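You operate a simulated robot arm through the tools that you are given. There is no shell and no other tool.

The job below is to be done with a simulated robot arm. You get a single attempt, and the scene is never put back.

TASK
Put things in order on the trestle top. At the end: the clear lined glass stands where the white kefir carton stood; the cream tub (marked "YOGURT") is on the pink plate; the cream roll from the trestle top stands on top of the blue box (marked "SALT"); the white kefir carton stands where the cream tub stood; whatever was shut is shut again. Leave all else as you found it, and nothing knocked over. Set down upright: cream tub.

It is judged by the outcome, as a careful person would: the job done as asked, and still so three seconds after it is handed in. It fails if anything else is knocked over, pushed out of place, dropped, spilled or broken.

THE ROBOT
A 6-joint arm with a two-finger parallel gripper, fixed in place. Base frame: the origin is at the foot of the arm, x ahead of it, y to its left, z up; the work surface is at about z = 0. Units: mm, degrees, N and s.
With the tool pointing down near the work surface it reaches from about 180 to 460 mm from the base axis. Its first joint turns from -70.0 to 70.0 degrees. Payload 1.9 kg.
The tool frame sits at the grasp point between the pads (the TCP): z along the fingers, y along the line on which they close. The tips reach 23 mm beyond it. The gripper opens to 94 mm. The fingers are 38 mm wide and 10 mm thick; the gripper's body (54 by 96 mm) begins 39 mm behind the TCP.
Orientation is that of the tool frame in the base frame, as [roll, pitch, yaw] about the fixed x, y, z axes, in that order (R = Rz(yaw) Ry(pitch) Rx(roll)). With the fingers straight down and closing along the base's y, the tool's x points along the base's -x, its y along +y and its z along -z.

THE INTERFACE
- The arm moves only by the tool send_rows. Its argument "series" is a list that holds one entry, the list of rows, each a list of 7 numbers: the shift along the base's x, y, z in mm, then the turn, a rotation vector about the base's x, y, z in degrees, then the opening, from 0 (shut) to 1 (fully open). In form: [[[dx, dy, dz, wx, wy, wz, jaw], ...]]. A call has 1 to 20 rows; each row shifts and turns the commanded pose from where the row before left it. A row lasts 0.2 s, in which the tool goes at most 50 mm and 8.6 degrees; a call with a longer step from one row to the next is refused whole, and so is a gripper value outside its range. A pose out of reach is approached as far as the arm can. The call stops where the force on the tool passes 40 N (or 10 N more than at its start, if that is more) or the arm is blocked; 0.2 s more then pass. Each finger travels about 108 mm/s and halts on what it meets, pressing with about 21 N; the grip force reading is that of the motor and also rises with nothing between the fingers. The clock runs only during rows and for 0.2 s after the last one: add rows that do not move to give the fingers time. It gives the time, the measured TCP pose, the force on the tool (base axes), the opening and the grip force at its end, in the units of the frame above (readings bear some noise), with the torque about the TCP (base axes, N m) and any sound that the robot's microphone picked up, and new pictures: "pictures" is both (left out), scene, wrist or none.
- Cameras (640 x 400 px; columns grow to the right, rows downward): "scene" is fixed at [60.7, 323.5, 421.3]; the picture's right is [-0.74, -0.68, 0.00], its down [-0.41, 0.44, -0.80] and it looks along [0.54, -0.59, -0.60] (base axes); focal length 214 px, centre (320, 200). "wrist" rides on the gripper at [86, 16, -75] in the tool frame; the picture's right is [-0.18, 0.98, 0.00], its down [-0.58, -0.11, -0.81] and it looks along [-0.79, -0.15, 0.59] (tool axes); focal length 243 px, centre (320, 200).
- point_at(camera, pixels): for up to 12 pixels [column, row] of the newest picture of that camera ("zoom" is the newest enlarged one), the place [x, y, z] in the base frame of the surface seen there, good to about 2 mm, but the place of the scene camera against the robot may be out by one fixed shift of up to 12 mm in any direction. It takes no simulated time.
- close_up(camera, box): a new picture of the part [left, top, right, bottom] of that camera's present view, enlarged. It takes no simulated time.
- close_job(): hands the job in; it is judged then, once.

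Unless the task says otherwise, let go and move clear before handing in.

The tools are called as a command line: name --argument value ..., lists and objects as JSON in quotes. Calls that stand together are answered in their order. send_rows: Moves the arm, as the interface text tells. Its arguments: {"type":"object","properties":{"series":{"type":"array"},"pictures":{"type":"string","enum":["both","scene","wrist","none"]}},"required":["series"]} The other tools are called the same way: point_at (camera, pixels) gives the place of the surface under pixels of a picture; close_up (camera, box) takes an enlarged picture of a part of a camera's view; close_job () hands the job in.

At the start:

```text
clock: 0.0
ee_pos: [303.1, 156.9, 296.3]
tool_rot: [179.8, 0.0, -180.0]
wrist_force: [0.0, 0.4, -0.5]
torque: [0.03, -0.01, 0.0]
grip_width: 93.8
grip_force: 0.1
```

scene: 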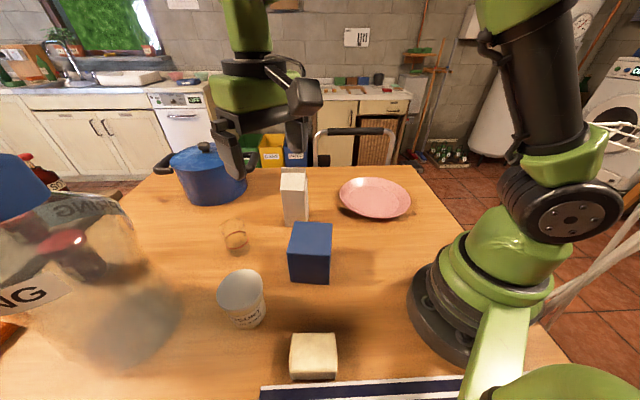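
wrist: 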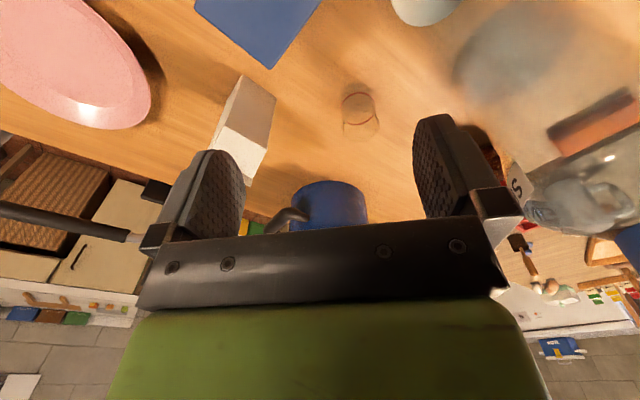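

The scene picture shows the white carton near (294,197), the glass near (235,237), the cream tub near (242,300), the blue box near (311,252), a cream block (roll?) near (313,356) and the pink plate near (375,198). I'll look at them enlarged first.

close_up --camera "scene" --box '[200, 150, 420, 290]'

close_up --camera "scene" --box '[0, 150, 200, 400]'

close_up --camera "scene" --box '[180, 250, 480, 400]'

close_up --camera "wrist" --box '[150, 0, 640, 300]'

point_at --camera "scene" --pixels '[[294, 174], [295, 190], [296, 215], [234, 222], [236, 240], [242, 285], [246, 315], [311, 235], [311, 262], [313, 345], [313, 368], [375, 195]]'

```text
2.86 times, centred on (310, 220) of scene
```

zoom: 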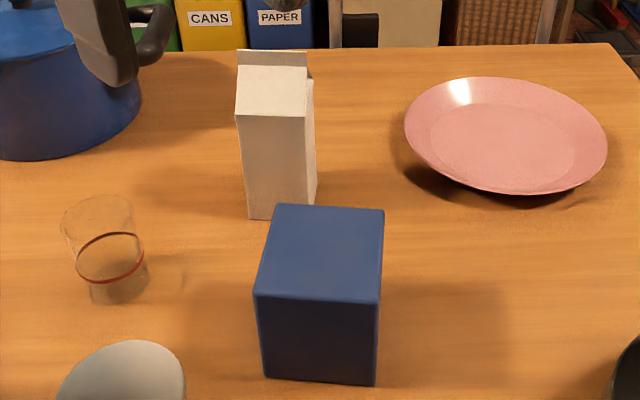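

```text
1.60 times, centred on (100, 275) of scene
```

zoom: 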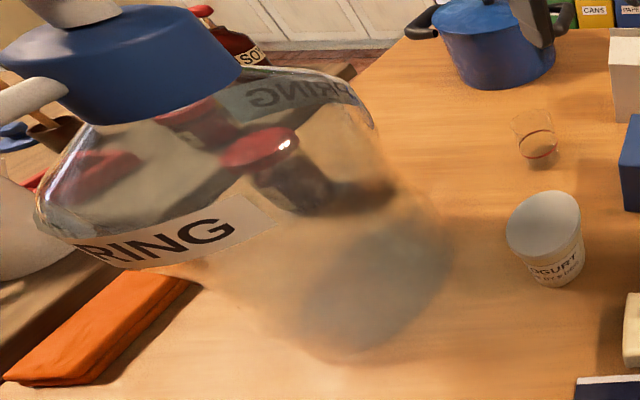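

```text
2.13 times, centred on (330, 325) of scene
```

zoom: 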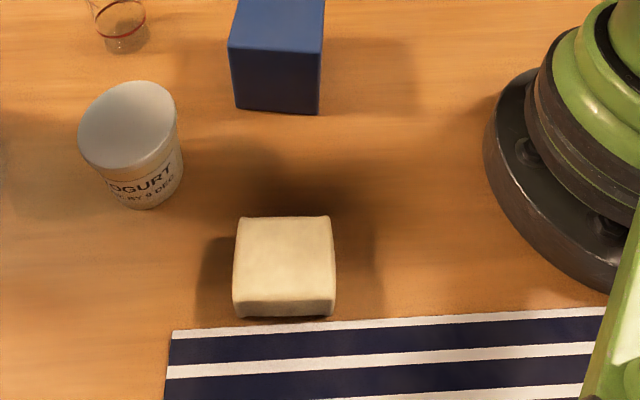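

```text
1.31 times, centred on (395, 150) of wrist
```

zoom: 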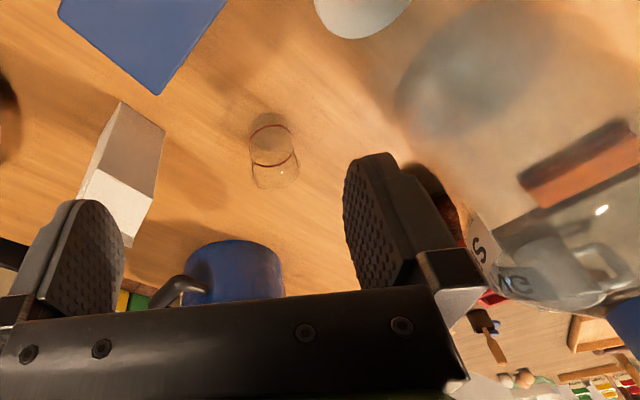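

```text
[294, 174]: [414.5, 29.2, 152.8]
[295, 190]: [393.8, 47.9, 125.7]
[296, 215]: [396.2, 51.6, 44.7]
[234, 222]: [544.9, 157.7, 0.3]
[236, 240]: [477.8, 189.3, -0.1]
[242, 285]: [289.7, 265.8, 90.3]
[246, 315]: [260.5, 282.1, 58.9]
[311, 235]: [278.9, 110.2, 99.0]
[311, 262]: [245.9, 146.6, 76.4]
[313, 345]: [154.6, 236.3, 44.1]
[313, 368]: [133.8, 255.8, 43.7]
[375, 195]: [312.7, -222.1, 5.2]
```

The carton, glass (red line), tub marked YOGURT, blue box and cream roll are all clear; point_at goes through the glass, so I'll work that one out from edges. Next I'll sample points from the wrist camera to check the scene camera's offset.

point_at --camera "wrist" --pixels '[[268, 64], [200, 10], [315, 8], [240, 82], [274, 98], [218, 125], [262, 145], [240, 175], [250, 130], [230, 145], [90, 115], [425, 8]]'

point_at --camera "scene" --pixels '[[283, 189], [306, 190], [285, 224], [307, 221], [296, 221], [296, 222], [298, 223], [331, 225], [290, 252], [330, 254], [290, 280], [329, 282]]'

close_up --camera "wrist" --box '[200, 50, 300, 200]'

close_up --camera "wrist" --box '[310, 60, 410, 160]'

close_up --camera "scene" --box '[200, 200, 280, 270]'

```text
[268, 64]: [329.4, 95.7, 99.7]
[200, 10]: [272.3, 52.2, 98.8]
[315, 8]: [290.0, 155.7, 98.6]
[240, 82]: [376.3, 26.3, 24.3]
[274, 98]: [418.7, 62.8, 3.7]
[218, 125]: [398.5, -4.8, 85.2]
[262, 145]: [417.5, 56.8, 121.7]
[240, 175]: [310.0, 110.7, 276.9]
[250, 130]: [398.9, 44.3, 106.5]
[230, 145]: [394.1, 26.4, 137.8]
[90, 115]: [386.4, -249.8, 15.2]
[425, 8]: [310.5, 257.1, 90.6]
```

```text
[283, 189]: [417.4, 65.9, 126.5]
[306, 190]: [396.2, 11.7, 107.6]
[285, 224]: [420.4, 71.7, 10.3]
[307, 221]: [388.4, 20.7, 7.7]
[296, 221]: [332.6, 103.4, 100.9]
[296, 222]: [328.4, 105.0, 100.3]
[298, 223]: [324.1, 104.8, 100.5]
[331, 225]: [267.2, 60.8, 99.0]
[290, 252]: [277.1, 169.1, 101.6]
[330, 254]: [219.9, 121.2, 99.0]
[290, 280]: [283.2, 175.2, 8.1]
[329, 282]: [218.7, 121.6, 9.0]
```

```text
2.67 times, centred on (250, 125) of wrist
```

zoom: 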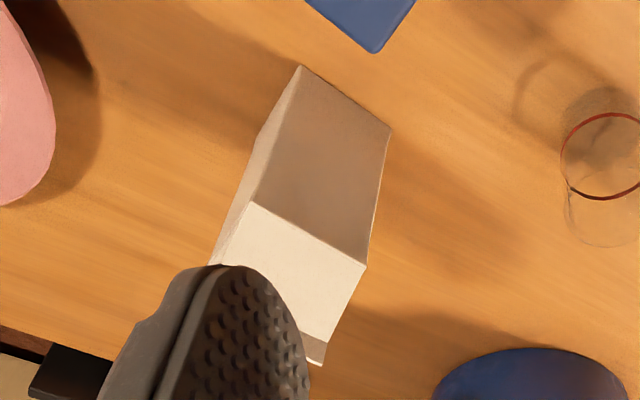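

```text
4.00 times, centred on (360, 110) of wrist
```

zoom: 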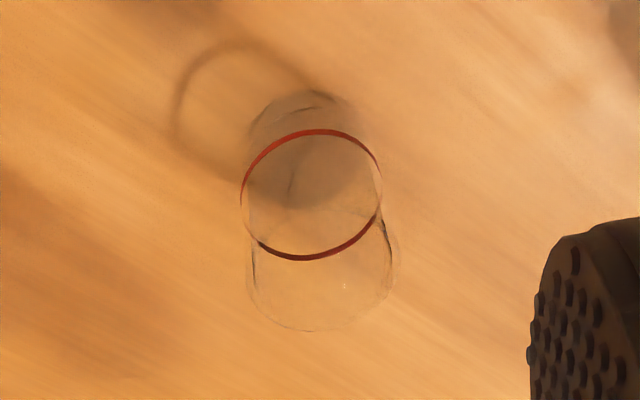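

```text
5.71 times, centred on (240, 235) of scene
```

zoom: 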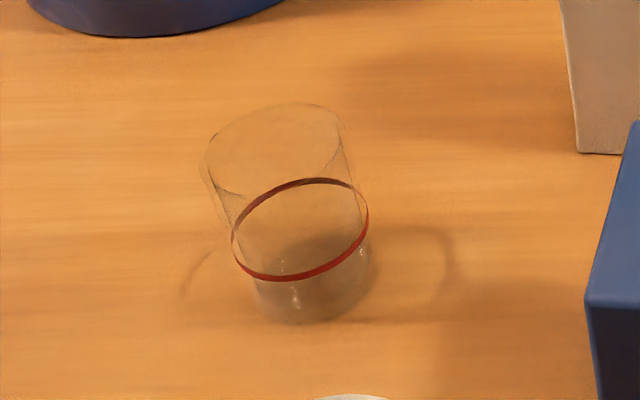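

The wrist-camera readings put the blue box top near z=99 and its far corner near (330,97), a few mm off the scene camera's reading. I'll pull the arm back to get the tub, roll and glass into the wrist view.

send_rows --series '[[[-30, 10, 15, 0, 0, 0, 1], [-35, 15, 15, 0, 0, 0, 1], [-35, 15, 10, 0, 0, 0, 1], [0, 0, 0, 0, 0, 0, 1]]]'

```text
clock: 1.0
ee_pos: [204.3, 196.9, 333.0]
tool_rot: [179.8, 0.1, -179.9]
wrist_force: [-0.4, 0.0, 0.0]
torque: [-0.01, -0.02, -0.06]
grip_width: 94.1
grip_force: 0.1
```

scene: 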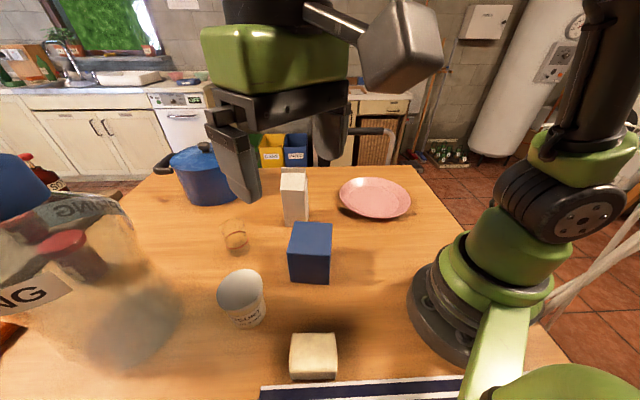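
wrist: 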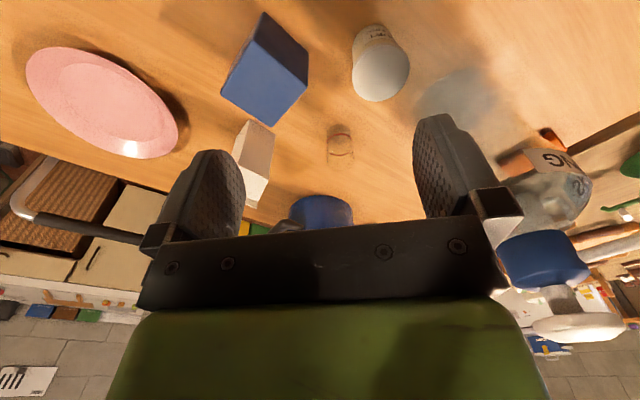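

The wrist picture now shows the blue box (265,70), the tub (380,60), the carton (253,160), the glass (340,140) and the whole plate (100,100). I'll enlarge and measure these.

close_up --camera "wrist" --box '[210, 0, 430, 220]'

close_up --camera "wrist" --box '[0, 20, 200, 180]'

point_at --camera "wrist" --pixels '[[263, 14], [306, 51], [269, 124], [223, 92], [353, 78], [408, 78], [380, 100], [381, 56], [380, 80], [382, 28], [365, 30], [400, 45]]'

point_at --camera "wrist" --pixels '[[28, 80], [178, 140], [100, 52], [110, 158], [60, 48], [100, 100], [247, 122], [272, 133], [234, 155], [262, 178], [250, 205], [240, 170]]'

```text
1.82 times, centred on (320, 110) of wrist
```

zoom: 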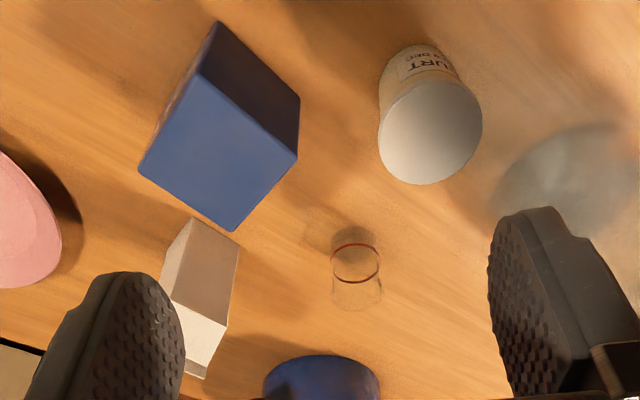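

```text
2.50 times, centred on (100, 100) of wrist
```

zoom: 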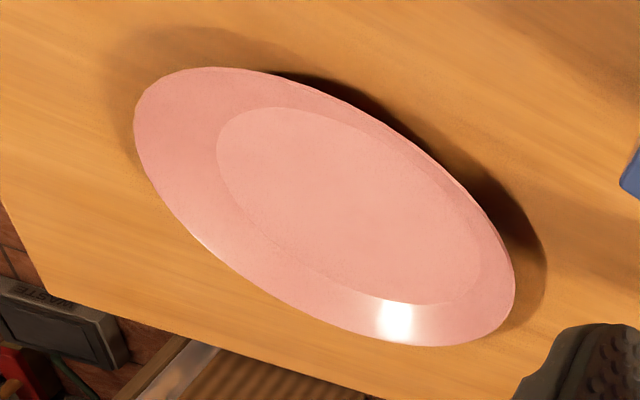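

```text
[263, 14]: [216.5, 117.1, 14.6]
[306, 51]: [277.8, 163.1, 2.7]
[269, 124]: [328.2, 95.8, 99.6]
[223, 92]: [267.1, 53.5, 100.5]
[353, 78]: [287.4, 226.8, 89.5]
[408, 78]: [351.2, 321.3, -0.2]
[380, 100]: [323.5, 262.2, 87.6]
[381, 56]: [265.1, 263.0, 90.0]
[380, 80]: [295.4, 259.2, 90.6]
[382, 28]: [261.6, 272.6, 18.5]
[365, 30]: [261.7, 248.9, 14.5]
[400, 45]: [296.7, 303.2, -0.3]
```

```text
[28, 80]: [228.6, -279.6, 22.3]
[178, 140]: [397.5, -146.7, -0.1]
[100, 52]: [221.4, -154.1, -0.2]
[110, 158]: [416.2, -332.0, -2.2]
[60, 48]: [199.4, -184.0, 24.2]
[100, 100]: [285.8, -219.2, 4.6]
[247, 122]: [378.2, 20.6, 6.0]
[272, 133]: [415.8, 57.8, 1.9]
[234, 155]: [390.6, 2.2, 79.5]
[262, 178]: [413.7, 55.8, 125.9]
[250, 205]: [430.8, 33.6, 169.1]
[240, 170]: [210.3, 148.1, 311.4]
```

The wrist camera puts the tub's top centre at about (287,260) with a diameter of ~74 and top at z≈90, the plate's centre at about (307,-207), the glass at about (444,191) and the carton at about (415,19), turned ~40°. I'll go over the tub first and check the alignment.

send_rows --series '[[[20, 16, -30, 0, 0, 0, 1], [21, 16, -33, 0, 0, 0, 1], [21, 16, -35, 0, 0, 0, 1], [21, 15, -35, 0, 0, 0, 1], [0, 0, 0, 0, 0, 0, 1]]]'

```text
clock: 2.2
ee_pos: [285.1, 260.1, 200.1]
tool_rot: [179.8, 0.0, 180.0]
wrist_force: [0.0, -0.5, -0.5]
torque: [0.0, 0.03, 0.01]
grip_width: 94.3
grip_force: 0.0
```

scene: 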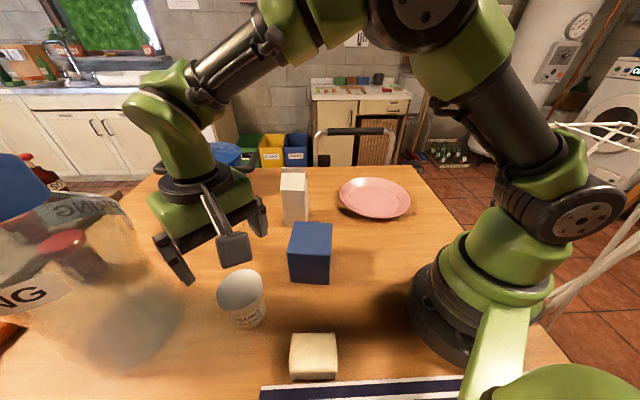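
wrist: 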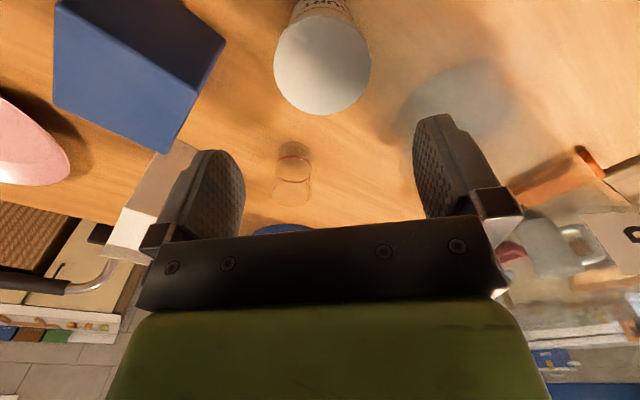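

The tub's lid (273–370, 16–115) sits centred between the fingers, so only about +3 mm in x and +1 mm in y are needed. I'll descend to TCP z≈60, with the palm still above the lid.

send_rows --series '[[[2.5, 1, -25, 0, 0, 0, 1], [0, 0, -30, 0, 0, 0, 1], [0, 0, -30, 0, 0, 0, 1], [0, 0, -25, 0, 0, 0, 1], [0, 0, -18, 0, 0, 0, 1], [0, 0, -11, 0, 0, 0, 1], [0, 0, 0, 0, 0, 0, 1]]]'

```text
clock: 3.8
ee_pos: [287.1, 261.5, 63.1]
tool_rot: [179.9, 0.0, 180.0]
wrist_force: [0.1, 0.0, 0.6]
torque: [0.02, -0.01, 0.0]
grip_width: 93.8
grip_force: 0.1
```

scene: 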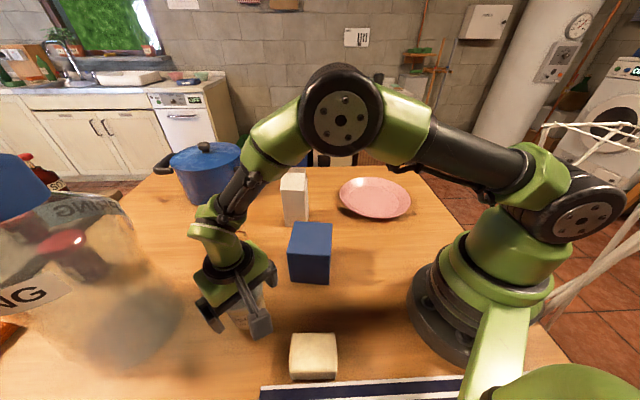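
wrist: 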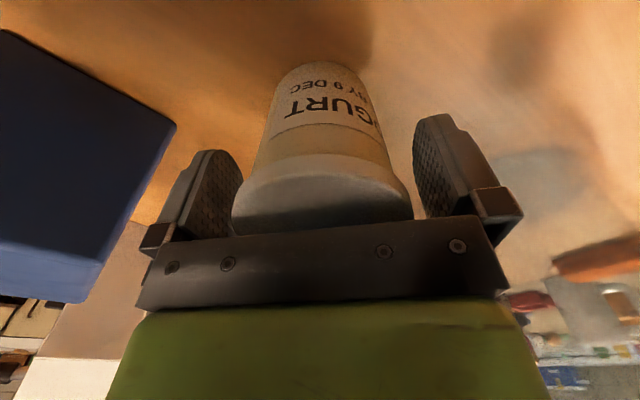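

The tub stands between the open fingers with its lid just under the palm (row ~230). I'll close on it.

send_rows --series '[[[0, 0, 0, 0, 0, 0, 0.8], [0, 0, 0, 0, 0, 0, 0.6], [0, 0, 0, 0, 0, 0, 0.4], [0, 0, 0, 0, 0, 0, 0.4]]]' --pictures "wrist"

```text
clock: 4.8
ee_pos: [287.0, 261.9, 62.1]
tool_rot: [180.0, 0.0, 180.0]
wrist_force: [-0.4, 0.4, 0.0]
torque: [0.0, -0.02, 0.0]
grip_width: 71.9
grip_force: 20.7
```

wrist: 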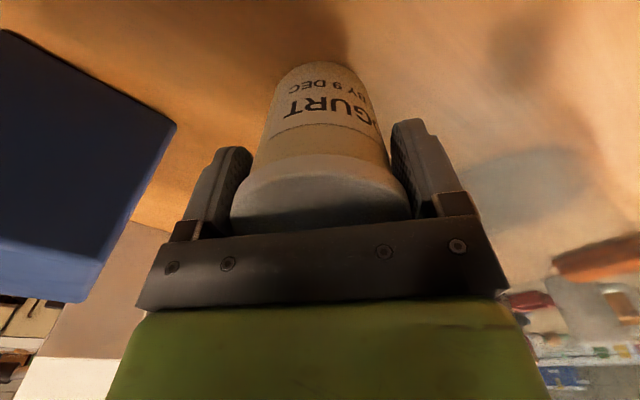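

Grip holds at 71.9 mm with 20.7 N. I'll lift slowly and check it rises with the gripper.

send_rows --series '[[[0, 0, 5, 0, 0, 0, 0.4], [0, 0, 12, 0, 0, 0, 0.4], [0, 0, 25, 0, 0, 0, 0.4], [0, 0, 30, 0, 0, 0, 0.4], [0, 0, 35, 0, 0, 0, 0.4], [0, 0, 35, 0, 0, 0, 0.4], [0, 0, 18, 0, 0, 0, 0.4], [0, 0, 0, 0, 0, 0, 0.4]]]'

```text
clock: 6.6
ee_pos: [289.7, 263.6, 224.5]
tool_rot: [179.9, 0.0, -180.0]
wrist_force: [0.4, 1.1, -0.7]
torque: [0.02, -0.03, -0.04]
grip_width: 71.8
grip_force: 20.9
```

scene: 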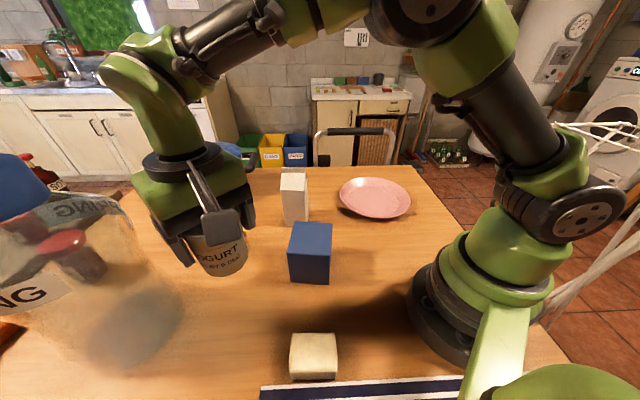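
wrist: 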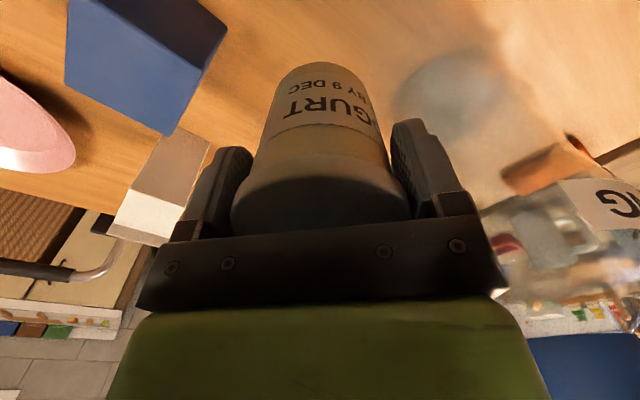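

The tub came up cleanly and level. I'll carry it over the blue box at this height to above the plate.

send_rows --series '[[[0, -15, 0, 0, 0, 0, 0.4], [1, -28, 0, 0, 0, 0, 0.4], [1, -35, 0, 0, 0, 0, 0.4], [1, -35, 0, 0, 0, 0, 0.4], [1, -35, 0, 0, 0, 0, 0.4], [1, -35, 0, 0, 0, 0, 0.4], [1, -35, 0, 0, 0, 0, 0.4], [1, -35, 0, 0, 0, 0, 0.4], [2, -35, 0, 0, 0, 0, 0.4], [2, -35, 0, 0, 0, 0, 0.4], [2, -35, 0, 0, 0, 0, 0.4], [2, -35, 0, 0, 0, 0, 0.4], [1, -35, 0, 0, 0, 0, 0.4], [1, -25, 0, 0, 0, 0, 0.4], [0, -14, 0, 0, 0, 0, 0.4], [0, -3, 0, 0, 0, 0, 0.4], [0, 0, 0, 0, 0, 0, 0.4]]]'

```text
clock: 10.2
ee_pos: [304.8, -209.2, 223.8]
tool_rot: [179.8, 0.0, -179.9]
wrist_force: [-0.4, 0.1, 0.0]
torque: [0.01, 0.0, -0.01]
grip_width: 71.8
grip_force: 21.2
```

scene: 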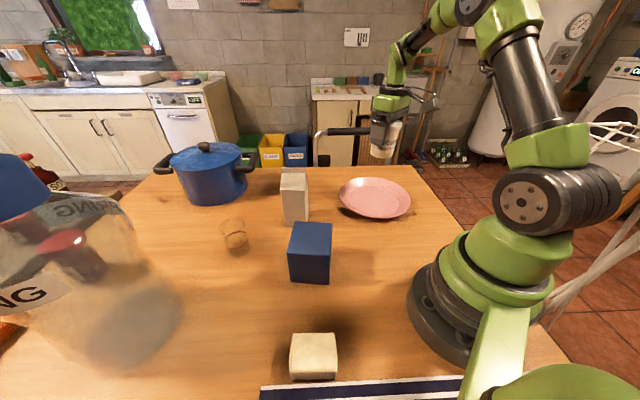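
wrist: 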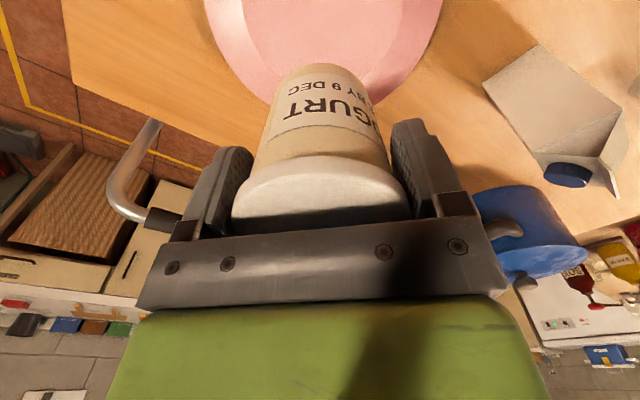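

The tub is above the plate and still level; the carton at (560,120) shows a blue cap on its far roof slope. I'll measure plate and carton from this view before lowering.

close_up --camera "wrist" --box '[460, 20, 640, 220]'

close_up --camera "wrist" --box '[190, 0, 450, 120]'

point_at --camera "wrist" --pixels '[[543, 47], [485, 82], [540, 165], [601, 155], [621, 112], [570, 175], [613, 190], [545, 180], [540, 100], [628, 130], [580, 180], [600, 170]]'

point_at --camera "wrist" --pixels '[[207, 10], [265, 95], [440, 10], [390, 95], [300, 40], [330, 20], [380, 40], [240, 10]]'

```text
2.00 times, centred on (550, 120) of wrist
```

zoom: 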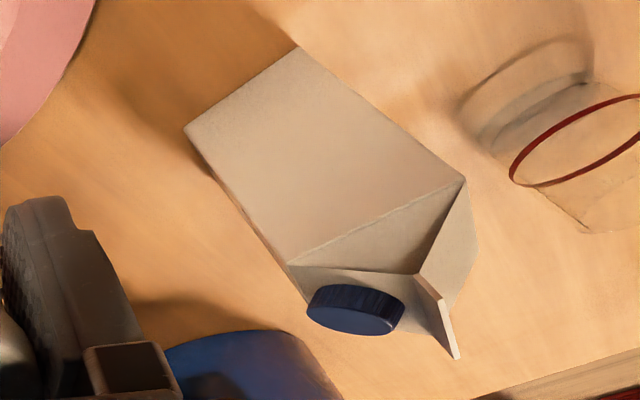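

```text
2.46 times, centred on (320, 60) of wrist
```

zoom: 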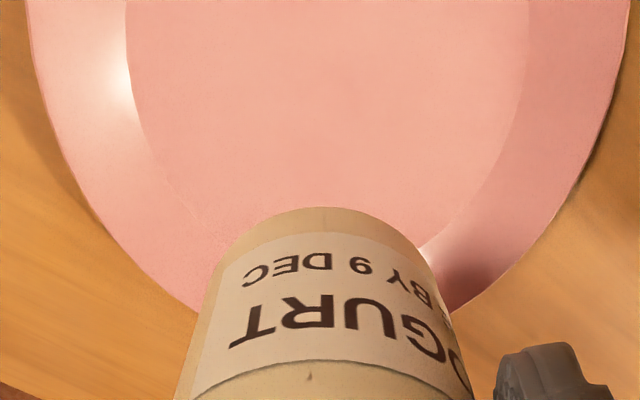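

```text
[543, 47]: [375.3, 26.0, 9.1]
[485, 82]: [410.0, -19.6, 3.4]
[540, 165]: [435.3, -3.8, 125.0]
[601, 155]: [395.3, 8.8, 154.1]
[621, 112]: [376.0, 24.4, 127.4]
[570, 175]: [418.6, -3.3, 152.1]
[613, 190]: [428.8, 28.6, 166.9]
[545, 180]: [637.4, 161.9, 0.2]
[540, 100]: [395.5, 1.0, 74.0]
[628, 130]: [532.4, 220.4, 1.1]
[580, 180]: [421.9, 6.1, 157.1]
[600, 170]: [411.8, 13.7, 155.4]
```

```text
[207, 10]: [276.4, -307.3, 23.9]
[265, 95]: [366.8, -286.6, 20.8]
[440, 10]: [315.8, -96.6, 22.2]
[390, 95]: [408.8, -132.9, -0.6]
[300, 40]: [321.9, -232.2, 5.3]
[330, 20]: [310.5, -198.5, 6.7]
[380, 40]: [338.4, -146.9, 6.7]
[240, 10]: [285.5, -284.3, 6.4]
```

The carton's corners read about (376,25), (410,-19), (422,63), giving centre ≈(416,21), ~57 mm square, body to z≈127 and ridge to ~169. The plate centre stays at about (307,-207) with its floor at z≈6, so I'll lower the tub towards it.

send_rows --series '[[[2, 2, -20, 0, 0, 0, 0.4], [0, 0, -30, 0, 0, 0, 0.4], [0, 0, -35, 0, 0, 0, 0.4], [0, 0, -30, 0, 0, 0, 0.4], [0, 0, -18, 0, 0, 0, 0.4], [0, 0, -8, 0, 0, 0, 0.4], [0, 0, -3, 0, 0, 0, 0.4], [0, 0, 0, 0, 0, 0, 0.4]]]'

```text
clock: 12.0
ee_pos: [308.7, -206.1, 79.5]
tool_rot: [179.9, 0.0, 180.0]
wrist_force: [0.5, -0.3, -0.1]
torque: [-0.02, 0.02, 0.07]
grip_width: 71.3
grip_force: 21.6
```

scene: 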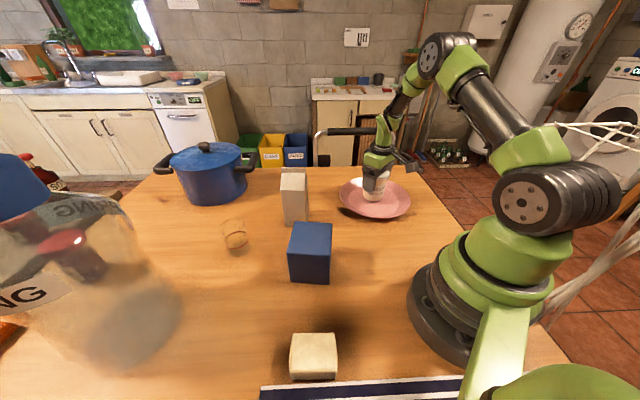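
wrist: 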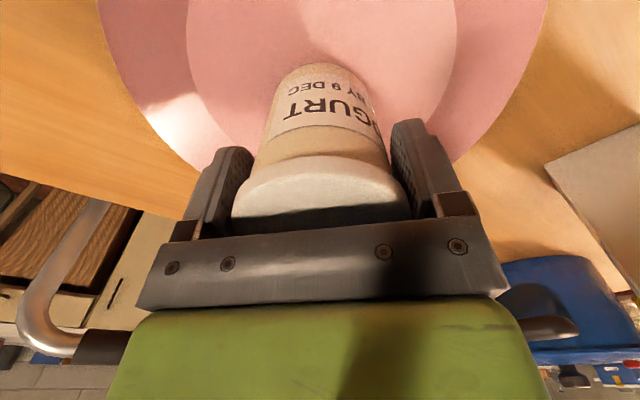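

The tub hangs about 10 mm above the plate floor, centred in it. I'll go down in small steps and watch the force.

send_rows --series '[[[0, 0, -4, 0, 0, 0, 0.4], [0, 0, -2, 0, 0, 0, 0.4], [0, 0, -1.5, 0, 0, 0, 0.4], [0, 0, 0, 0, 0, 0, 0.4]]]' --pictures "wrist"

```text
clock: 13.0
ee_pos: [307.0, -206.2, 73.0]
tool_rot: [179.8, 0.1, 180.0]
wrist_force: [-0.5, 0.5, 0.1]
torque: [-0.01, -0.02, 0.01]
grip_width: 71.8
grip_force: 20.9
```

wrist: 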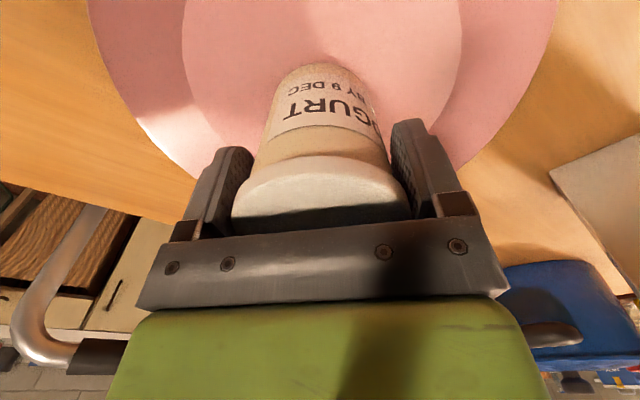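

send_rows --series '[[[0, 0, -1.5, 0, 0, 0, 0.4], [0, 0, -1.5, 0, 0, 0, 0.4], [0, 0, 0, 0, 0, 0, 0.4]]]' --pictures "none"

```text
clock: 13.8
ee_pos: [307.4, -206.3, 68.5]
tool_rot: [179.9, 0.0, 179.9]
wrist_force: [0.1, 0.0, -0.2]
torque: [0.0, 0.0, 0.01]
grip_width: 71.6
grip_force: 21.3
```

The force readings still show no contact at z≈68.5, so I'll keep going down in ~1 mm steps.

send_rows --series '[[[0, 0, -1, 0, 0, 0, 0.4], [0, 0, -1, 0, 0, 0, 0.4], [0, 0, 0, 0, 0, 0, 0.4]]]' --pictures "wrist"

```text
clock: 14.6
ee_pos: [307.8, -206.4, 67.5]
tool_rot: [-180.0, 0.1, 180.0]
wrist_force: [0.1, 1.3, 18.0]
torque: [-0.04, -0.19, -0.1]
grip_width: 71.5
grip_force: 21.1
```

wrist: 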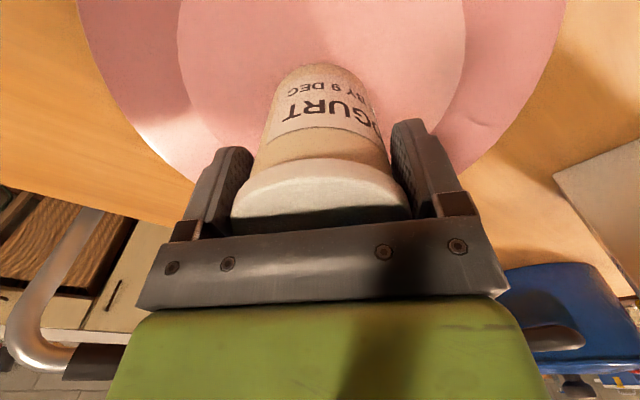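

The upward force of 18 N says the tub is seated on the plate. I'll ease off by 1 mm and open gently.

send_rows --series '[[[0, 0, 0.8, 0, 0, 0, 0.4], [0, 0, 0, 0, 0, 0, 0.6], [0, 0, 0, 0, 0, 0, 0.8], [0, 0, 0, 0, 0, 0, 0.95], [0, 0, 0, 0, 0, 0, 1]]]' --pictures "both"

```text
clock: 15.8
ee_pos: [308.0, -206.3, 67.6]
tool_rot: [180.0, 0.0, -180.0]
wrist_force: [-0.6, 0.2, 0.0]
torque: [0.03, -0.01, 0.0]
grip_width: 93.7
grip_force: 0.1
```

scene: 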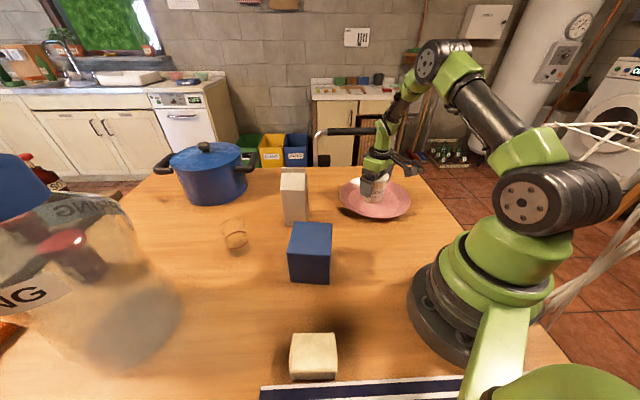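
wrist: 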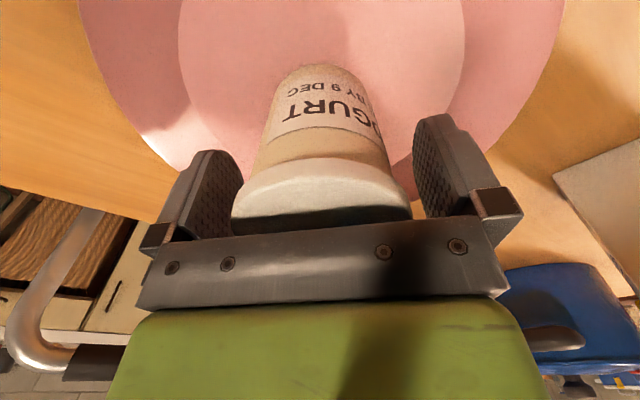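

The tub stands free on the plate between the open fingers. I'll rise straight up.

send_rows --series '[[[0, 0, 10, 0, 0, 0, 1], [0, 0, 20, 0, 0, 0, 1], [0, 0, 35, 0, 0, 0, 1], [0, 0, 35, 0, 0, 0, 1], [0, 0, 35, 0, 0, 0, 1], [0, 0, 35, 0, 0, 0, 1], [0, 0, 30, 0, 0, 0, 1], [0, 0, 10, 0, 0, 0, 1], [0, 0, 0, 0, 0, 0, 1]]]'

```text
clock: 17.8
ee_pos: [306.5, -206.7, 279.3]
tool_rot: [179.8, 0.0, -179.9]
wrist_force: [0.7, 0.2, 0.1]
torque: [-0.02, 0.02, 0.01]
grip_width: 94.0
grip_force: 0.1
```

scene: 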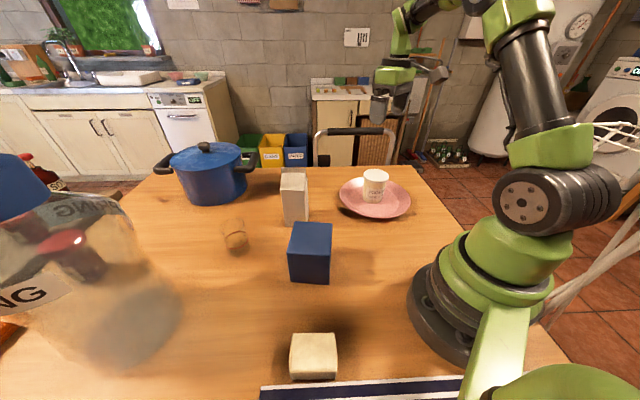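
wrist: 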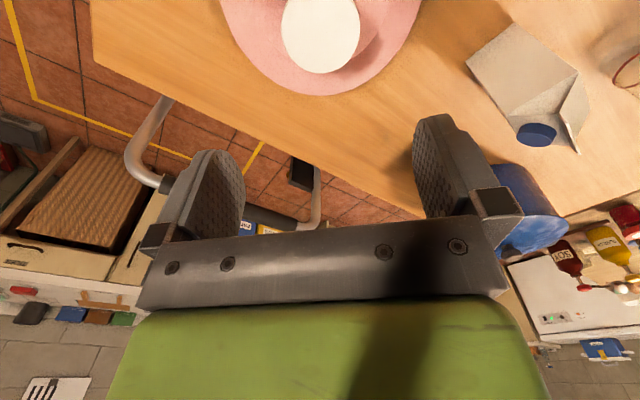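

The tub stands upright at the plate's centre. Now I'll swing over the carton while turning the gripper 40° to line up with its faces.

send_rows --series '[[[8, 18, 0, 0, 0, 3, 1], [14, 30, 0, 0, 0, 5, 1], [15, 32, 0, 0, 0, 6, 1], [15, 32, 0, 0, 0, 6, 1], [15, 32, 0, 0, 0, 6, 1], [15, 32, 0, 0, 0, 6, 1], [14, 28, 0, 0, 0, 5, 1], [8, 16, 0, 0, 0, 2, 1], [5.5, 8, 0, 0, 0, 0, 1], [0, 0, 0, 0, 0, 0, 1]]]'

```text
clock: 20.0
ee_pos: [416.8, 23.7, 278.3]
tool_rot: [179.9, 0.0, -141.0]
wrist_force: [-0.5, 0.2, 0.0]
torque: [0.03, -0.02, -0.01]
grip_width: 93.9
grip_force: 0.1
```

scene: 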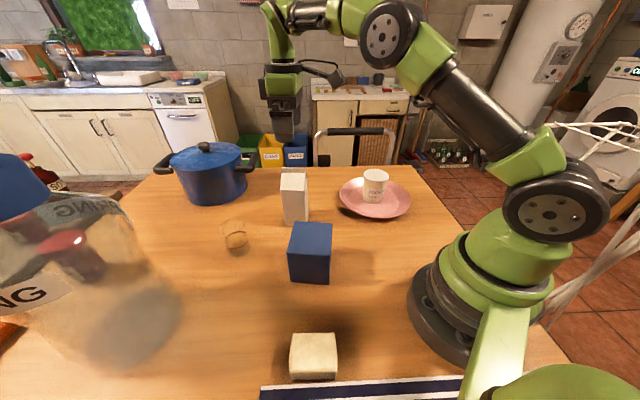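
wrist: 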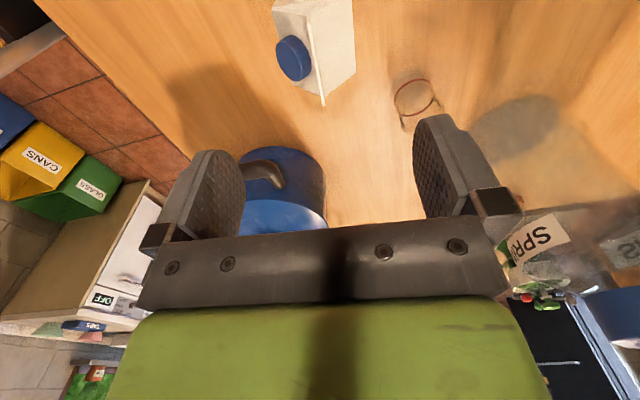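

The carton (275–355, 0–105) appears squarely aligned with the fingers. I'll measure it here to refine position and yaw.

close_up --camera "wrist" --box '[240, 0, 400, 120]'

point_at --camera "wrist" --pixels '[[323, 104], [318, 60], [325, 60], [292, 57], [300, 82], [355, 72], [353, 10], [330, 90], [340, 40], [280, 20], [310, 10], [322, 98]]'

```text
3.33 times, centred on (320, 60) of wrist
```

zoom: 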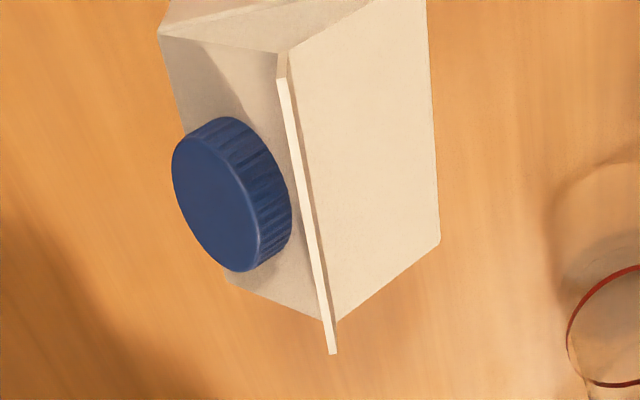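

```text
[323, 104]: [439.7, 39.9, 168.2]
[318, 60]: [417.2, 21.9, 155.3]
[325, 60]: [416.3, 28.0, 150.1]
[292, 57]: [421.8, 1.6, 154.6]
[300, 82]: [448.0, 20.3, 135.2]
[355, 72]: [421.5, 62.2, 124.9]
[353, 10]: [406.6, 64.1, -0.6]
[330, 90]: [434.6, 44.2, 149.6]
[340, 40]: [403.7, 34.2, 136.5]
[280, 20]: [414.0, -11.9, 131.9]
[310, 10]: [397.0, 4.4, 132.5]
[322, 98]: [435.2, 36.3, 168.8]
```

The ridge runs from (395,3) to (442,40) at z≈168, so the carton's centre is (418.5,22) turned 38°, which matches my gripper yaw. I'll lower to TCP z≈136 so the pads hold the upper part of its body and the palm clears the ridge.

send_rows --series '[[[1.5, -1.5, -20, 0, 0, 0, 1], [0, 0, -30, 0, 0, 0, 1], [0, 0, -35, 0, 0, 0, 1], [0, 0, -28, 0, 0, 0, 1], [0, 0, -14, 0, 0, 0, 1], [0, 0, -7, 0, 0, 0, 1], [0, 0, -4, 0, 0, 0, 1], [0, 0, 0, 0, 0, 0, 1]]]'

```text
clock: 21.8
ee_pos: [419.4, 19.2, 140.0]
tool_rot: [179.9, -0.1, -141.0]
wrist_force: [-0.1, 0.6, -1.0]
torque: [-0.02, 0.02, -0.04]
grip_width: 94.0
grip_force: 0.1
```

scene: 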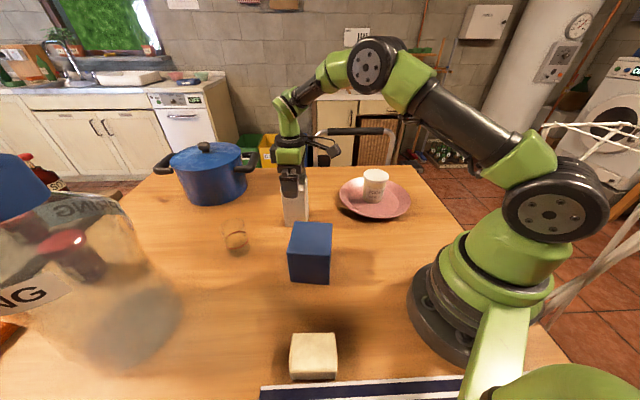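
wrist: 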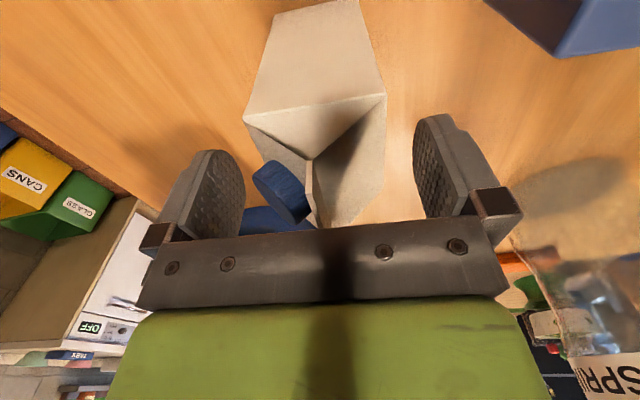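

At z=140 the carton's body (245–385) lies between the fingers and nothing touches. I'll lower 4 mm more and close.

send_rows --series '[[[0, 0, -3, 0, 0, 0, 1], [0, 0, -1.5, 0, 0, 0, 1], [0, 0, 0, 0, 0, 0, 1], [0, 0, 0, 0, 0, 0, 0.8], [0, 0, 0, 0, 0, 0, 0.6], [0, 0, 0, 0, 0, 0, 0.3], [0, 0, 0, 0, 0, 0, 0.3]]]'

```text
clock: 23.4
ee_pos: [418.4, 19.8, 136.4]
tool_rot: [179.9, 0.0, -141.1]
wrist_force: [-1.3, 4.0, -0.2]
torque: [0.15, 0.09, -0.01]
grip_width: 61.7
grip_force: 21.6
```

scene: 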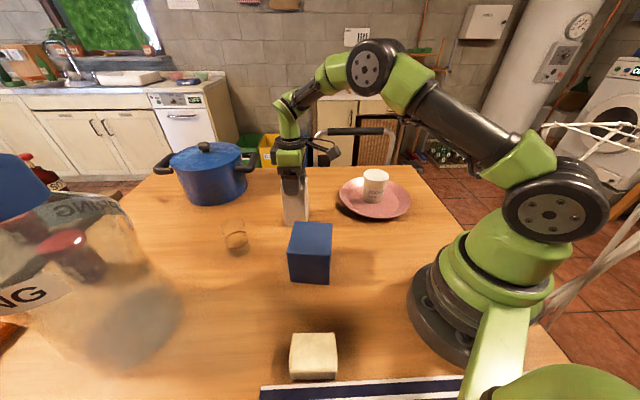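
wrist: 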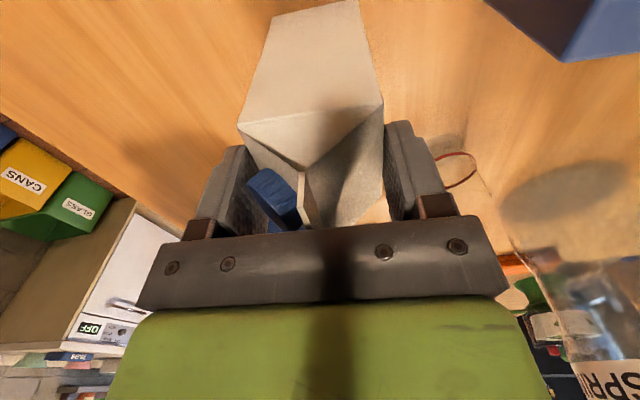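

The jaws hold the carton at 61.7 mm with 21.6 N. I'll lift slowly and check that it follows.

send_rows --series '[[[0, 0, 3, 0, 0, 0, 0.3], [0, 0, 6, 0, 0, 0, 0.3], [0, 0, 10, 0, 0, 0, 0.3], [0, 0, 0, 0, 0, 0, 0.3]]]'

```text
clock: 24.4
ee_pos: [419.4, 19.6, 153.6]
tool_rot: [179.9, 0.0, -141.0]
wrist_force: [-0.4, -0.4, -5.8]
torque: [0.03, 0.04, 0.0]
grip_width: 62.0
grip_force: 21.6
```

scene: 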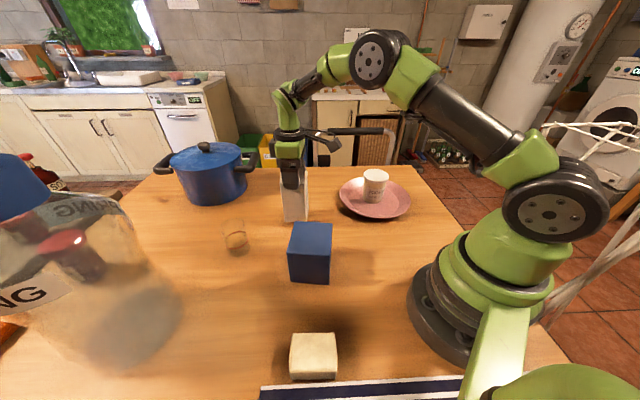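
wrist: 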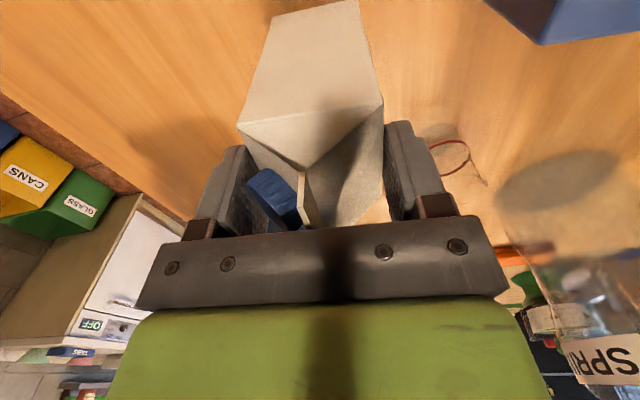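

The carton hangs steady (5.8 N, same picture as before the lift). I'll raise it to clear box and glass and carry it over to the tub's old place (288,262).

send_rows --series '[[[0, 0, 15, 0, 0, 0, 0.3], [0, 0, 25, 0, 0, 0, 0.3], [0, 0, 30, 0, 0, 0, 0.3], [0, 0, 25, 0, 0, 0, 0.3], [0, 0, 15, 0, 0, 0, 0.3], [-6, 11, 3, 0, 0, 0, 0.3], [-11, 21, 0, 0, 0, 0, 0.3], [-14, 26, 0, 0, 0, 0, 0.3], [-14, 26, 0, 0, 0, 0, 0.3], [-14, 26, 0, 0, 0, 0, 0.3], [-14, 26, 0, 0, 0, 0, 0.3], [-14, 26, 0, 0, 0, 0, 0.3], [-14, 26, 0, 0, 0, 0, 0.3], [-13, 24, 0, 0, 0, 0, 0.3], [-10, 18, 0, 0, 0, 0, 0.3], [-5, 9, 0, 0, 0, 0, 0.3], [-1, 2, 0, 0, 0, 0, 0.3], [0, 0, 0, 0, 0, 0, 0.3]]]'

```text
clock: 28.2
ee_pos: [289.1, 260.7, 267.0]
tool_rot: [179.9, 0.0, -141.1]
wrist_force: [-0.8, 0.2, -5.3]
torque: [0.01, 0.04, 0.01]
grip_width: 61.7
grip_force: 21.2
```

scene: 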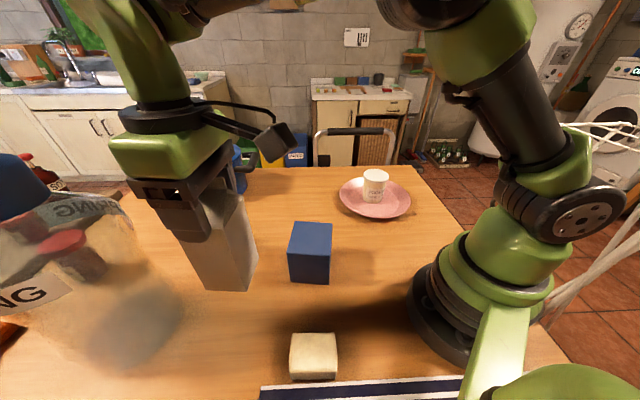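
wrist: 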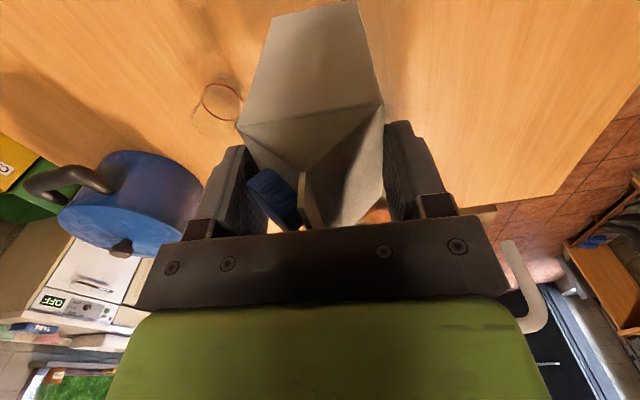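

The carton hangs over the tub's old place. Before lowering I want to be sure where the big jar is relative to the gripper, so I'll zoom in.

close_up --camera "wrist" --box '[360, 60, 640, 260]'

close_up --camera "scene" --box '[0, 140, 280, 380]'

point_at --camera "scene" --pixels '[[20, 190], [60, 240], [90, 205], [40, 290], [150, 240], [135, 320], [100, 360], [65, 225], [210, 290], [245, 290], [100, 300], [30, 170]]'

```text
2.00 times, centred on (500, 160) of wrist
```

zoom: 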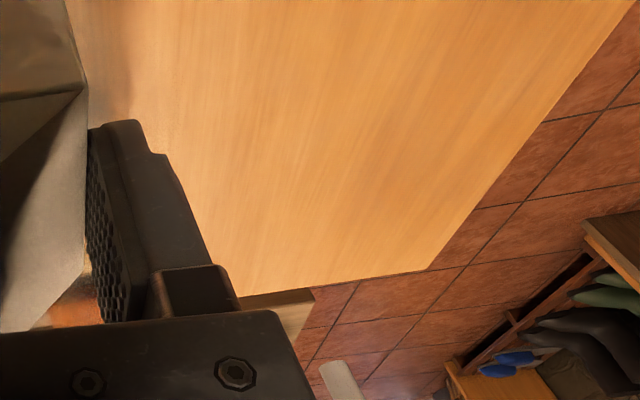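

```text
1.67 times, centred on (140, 260) of scene
```

zoom: 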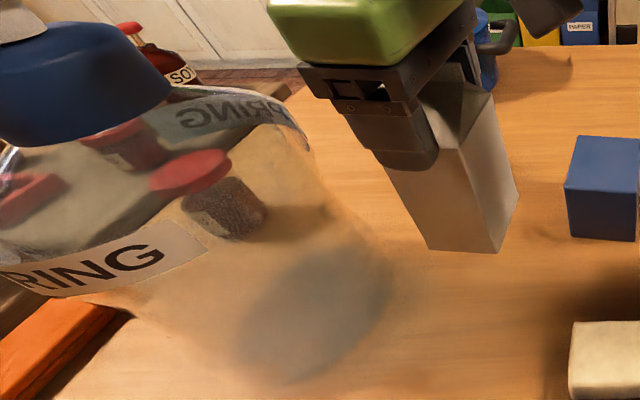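

```text
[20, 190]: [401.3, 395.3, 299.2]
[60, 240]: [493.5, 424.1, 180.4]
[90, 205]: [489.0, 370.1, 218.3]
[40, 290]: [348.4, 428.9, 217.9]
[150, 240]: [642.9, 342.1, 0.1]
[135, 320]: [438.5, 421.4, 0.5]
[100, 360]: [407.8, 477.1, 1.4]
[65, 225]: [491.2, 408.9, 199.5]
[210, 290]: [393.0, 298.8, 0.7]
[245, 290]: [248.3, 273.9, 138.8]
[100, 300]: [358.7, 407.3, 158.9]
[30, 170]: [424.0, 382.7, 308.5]
```

The jar (lid at (401,395,299)) is ~125 mm ahead of the gripper and stays clear. I'll lower the carton to just above the table.

send_rows --series '[[[-1, 1, -15, 0, 0, 0, 0.3], [0, 0, -25, 0, 0, 0, 0.3], [0, 0, -30, 0, 0, 0, 0.3], [0, 0, -25, 0, 0, 0, 0.3], [0, 0, -15, 0, 0, 0, 0.3], [0, 0, -8, 0, 0, 0, 0.3], [0, 0, -4, 0, 0, 0, 0.3], [0, 0, 0, 0, 0, 0, 0.3]]]'

```text
clock: 30.0
ee_pos: [286.6, 261.4, 145.3]
tool_rot: [179.9, 0.0, -140.9]
wrist_force: [-0.7, 0.2, -5.9]
torque: [-0.01, -0.02, 0.0]
grip_width: 61.9
grip_force: 21.0
```

scene: 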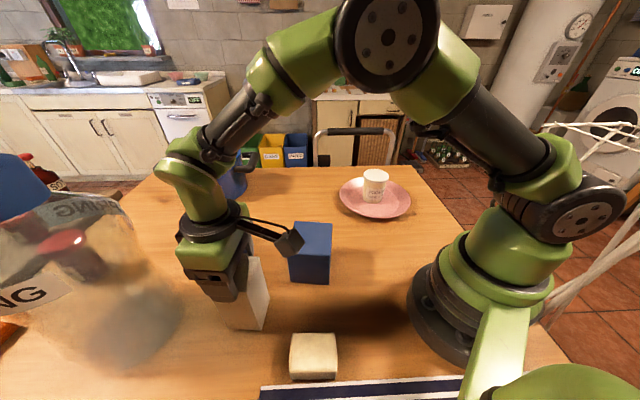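
wrist: 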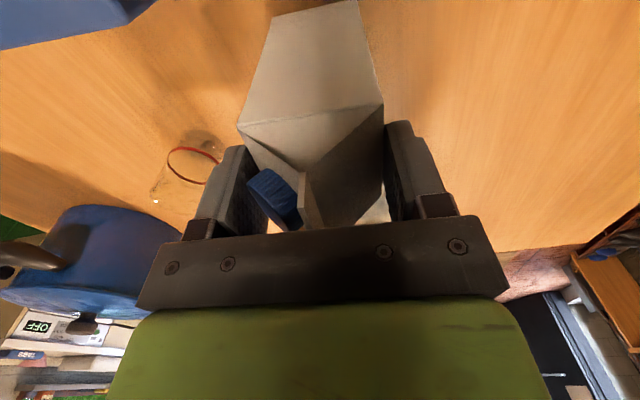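

The carton is ~9 mm above the table at the right spot. I'll step down slowly until it touches.

send_rows --series '[[[0, 0, -3, 0, 0, 0, 0.3], [0, 0, -2, 0, 0, 0, 0.3], [0, 0, -1.5, 0, 0, 0, 0.3], [0, 0, 0, 0, 0, 0, 0.3]]]' --pictures "none"

```text
clock: 31.0
ee_pos: [287.5, 260.4, 139.3]
tool_rot: [179.9, 0.0, -141.0]
wrist_force: [0.1, -0.2, -6.2]
torque: [0.01, 0.01, 0.0]
grip_width: 61.7
grip_force: 21.8
```

send_rows --series '[[[0, 0, -1, 0, 0, 0, 0.3], [0, 0, -1, 0, 0, 0, 0.3], [0, 0, 0, 0, 0, 0, 0.3]]]' --pictures "none"

```text
clock: 31.8
ee_pos: [286.7, 261.6, 137.1]
tool_rot: [179.9, -0.1, -141.1]
wrist_force: [0.0, -0.1, -6.1]
torque: [0.01, -0.01, -0.02]
grip_width: 61.7
grip_force: 21.1
```

Still carrying the full weight (−6.1 N) at z≈137, so I'll step down further.

send_rows --series '[[[0, 0, -0.8, 0, 0, 0, 0.3], [0, 0, -0.7, 0, 0, 0, 0.3], [0, 0, 0, 0, 0, 0, 0.3]]]' --pictures "none"

```text
clock: 32.6
ee_pos: [287.1, 261.6, 137.3]
tool_rot: [179.9, 0.0, -141.1]
wrist_force: [-6.9, -2.6, 9.7]
torque: [-0.42, 0.2, -0.12]
grip_width: 61.8
grip_force: 20.9
```

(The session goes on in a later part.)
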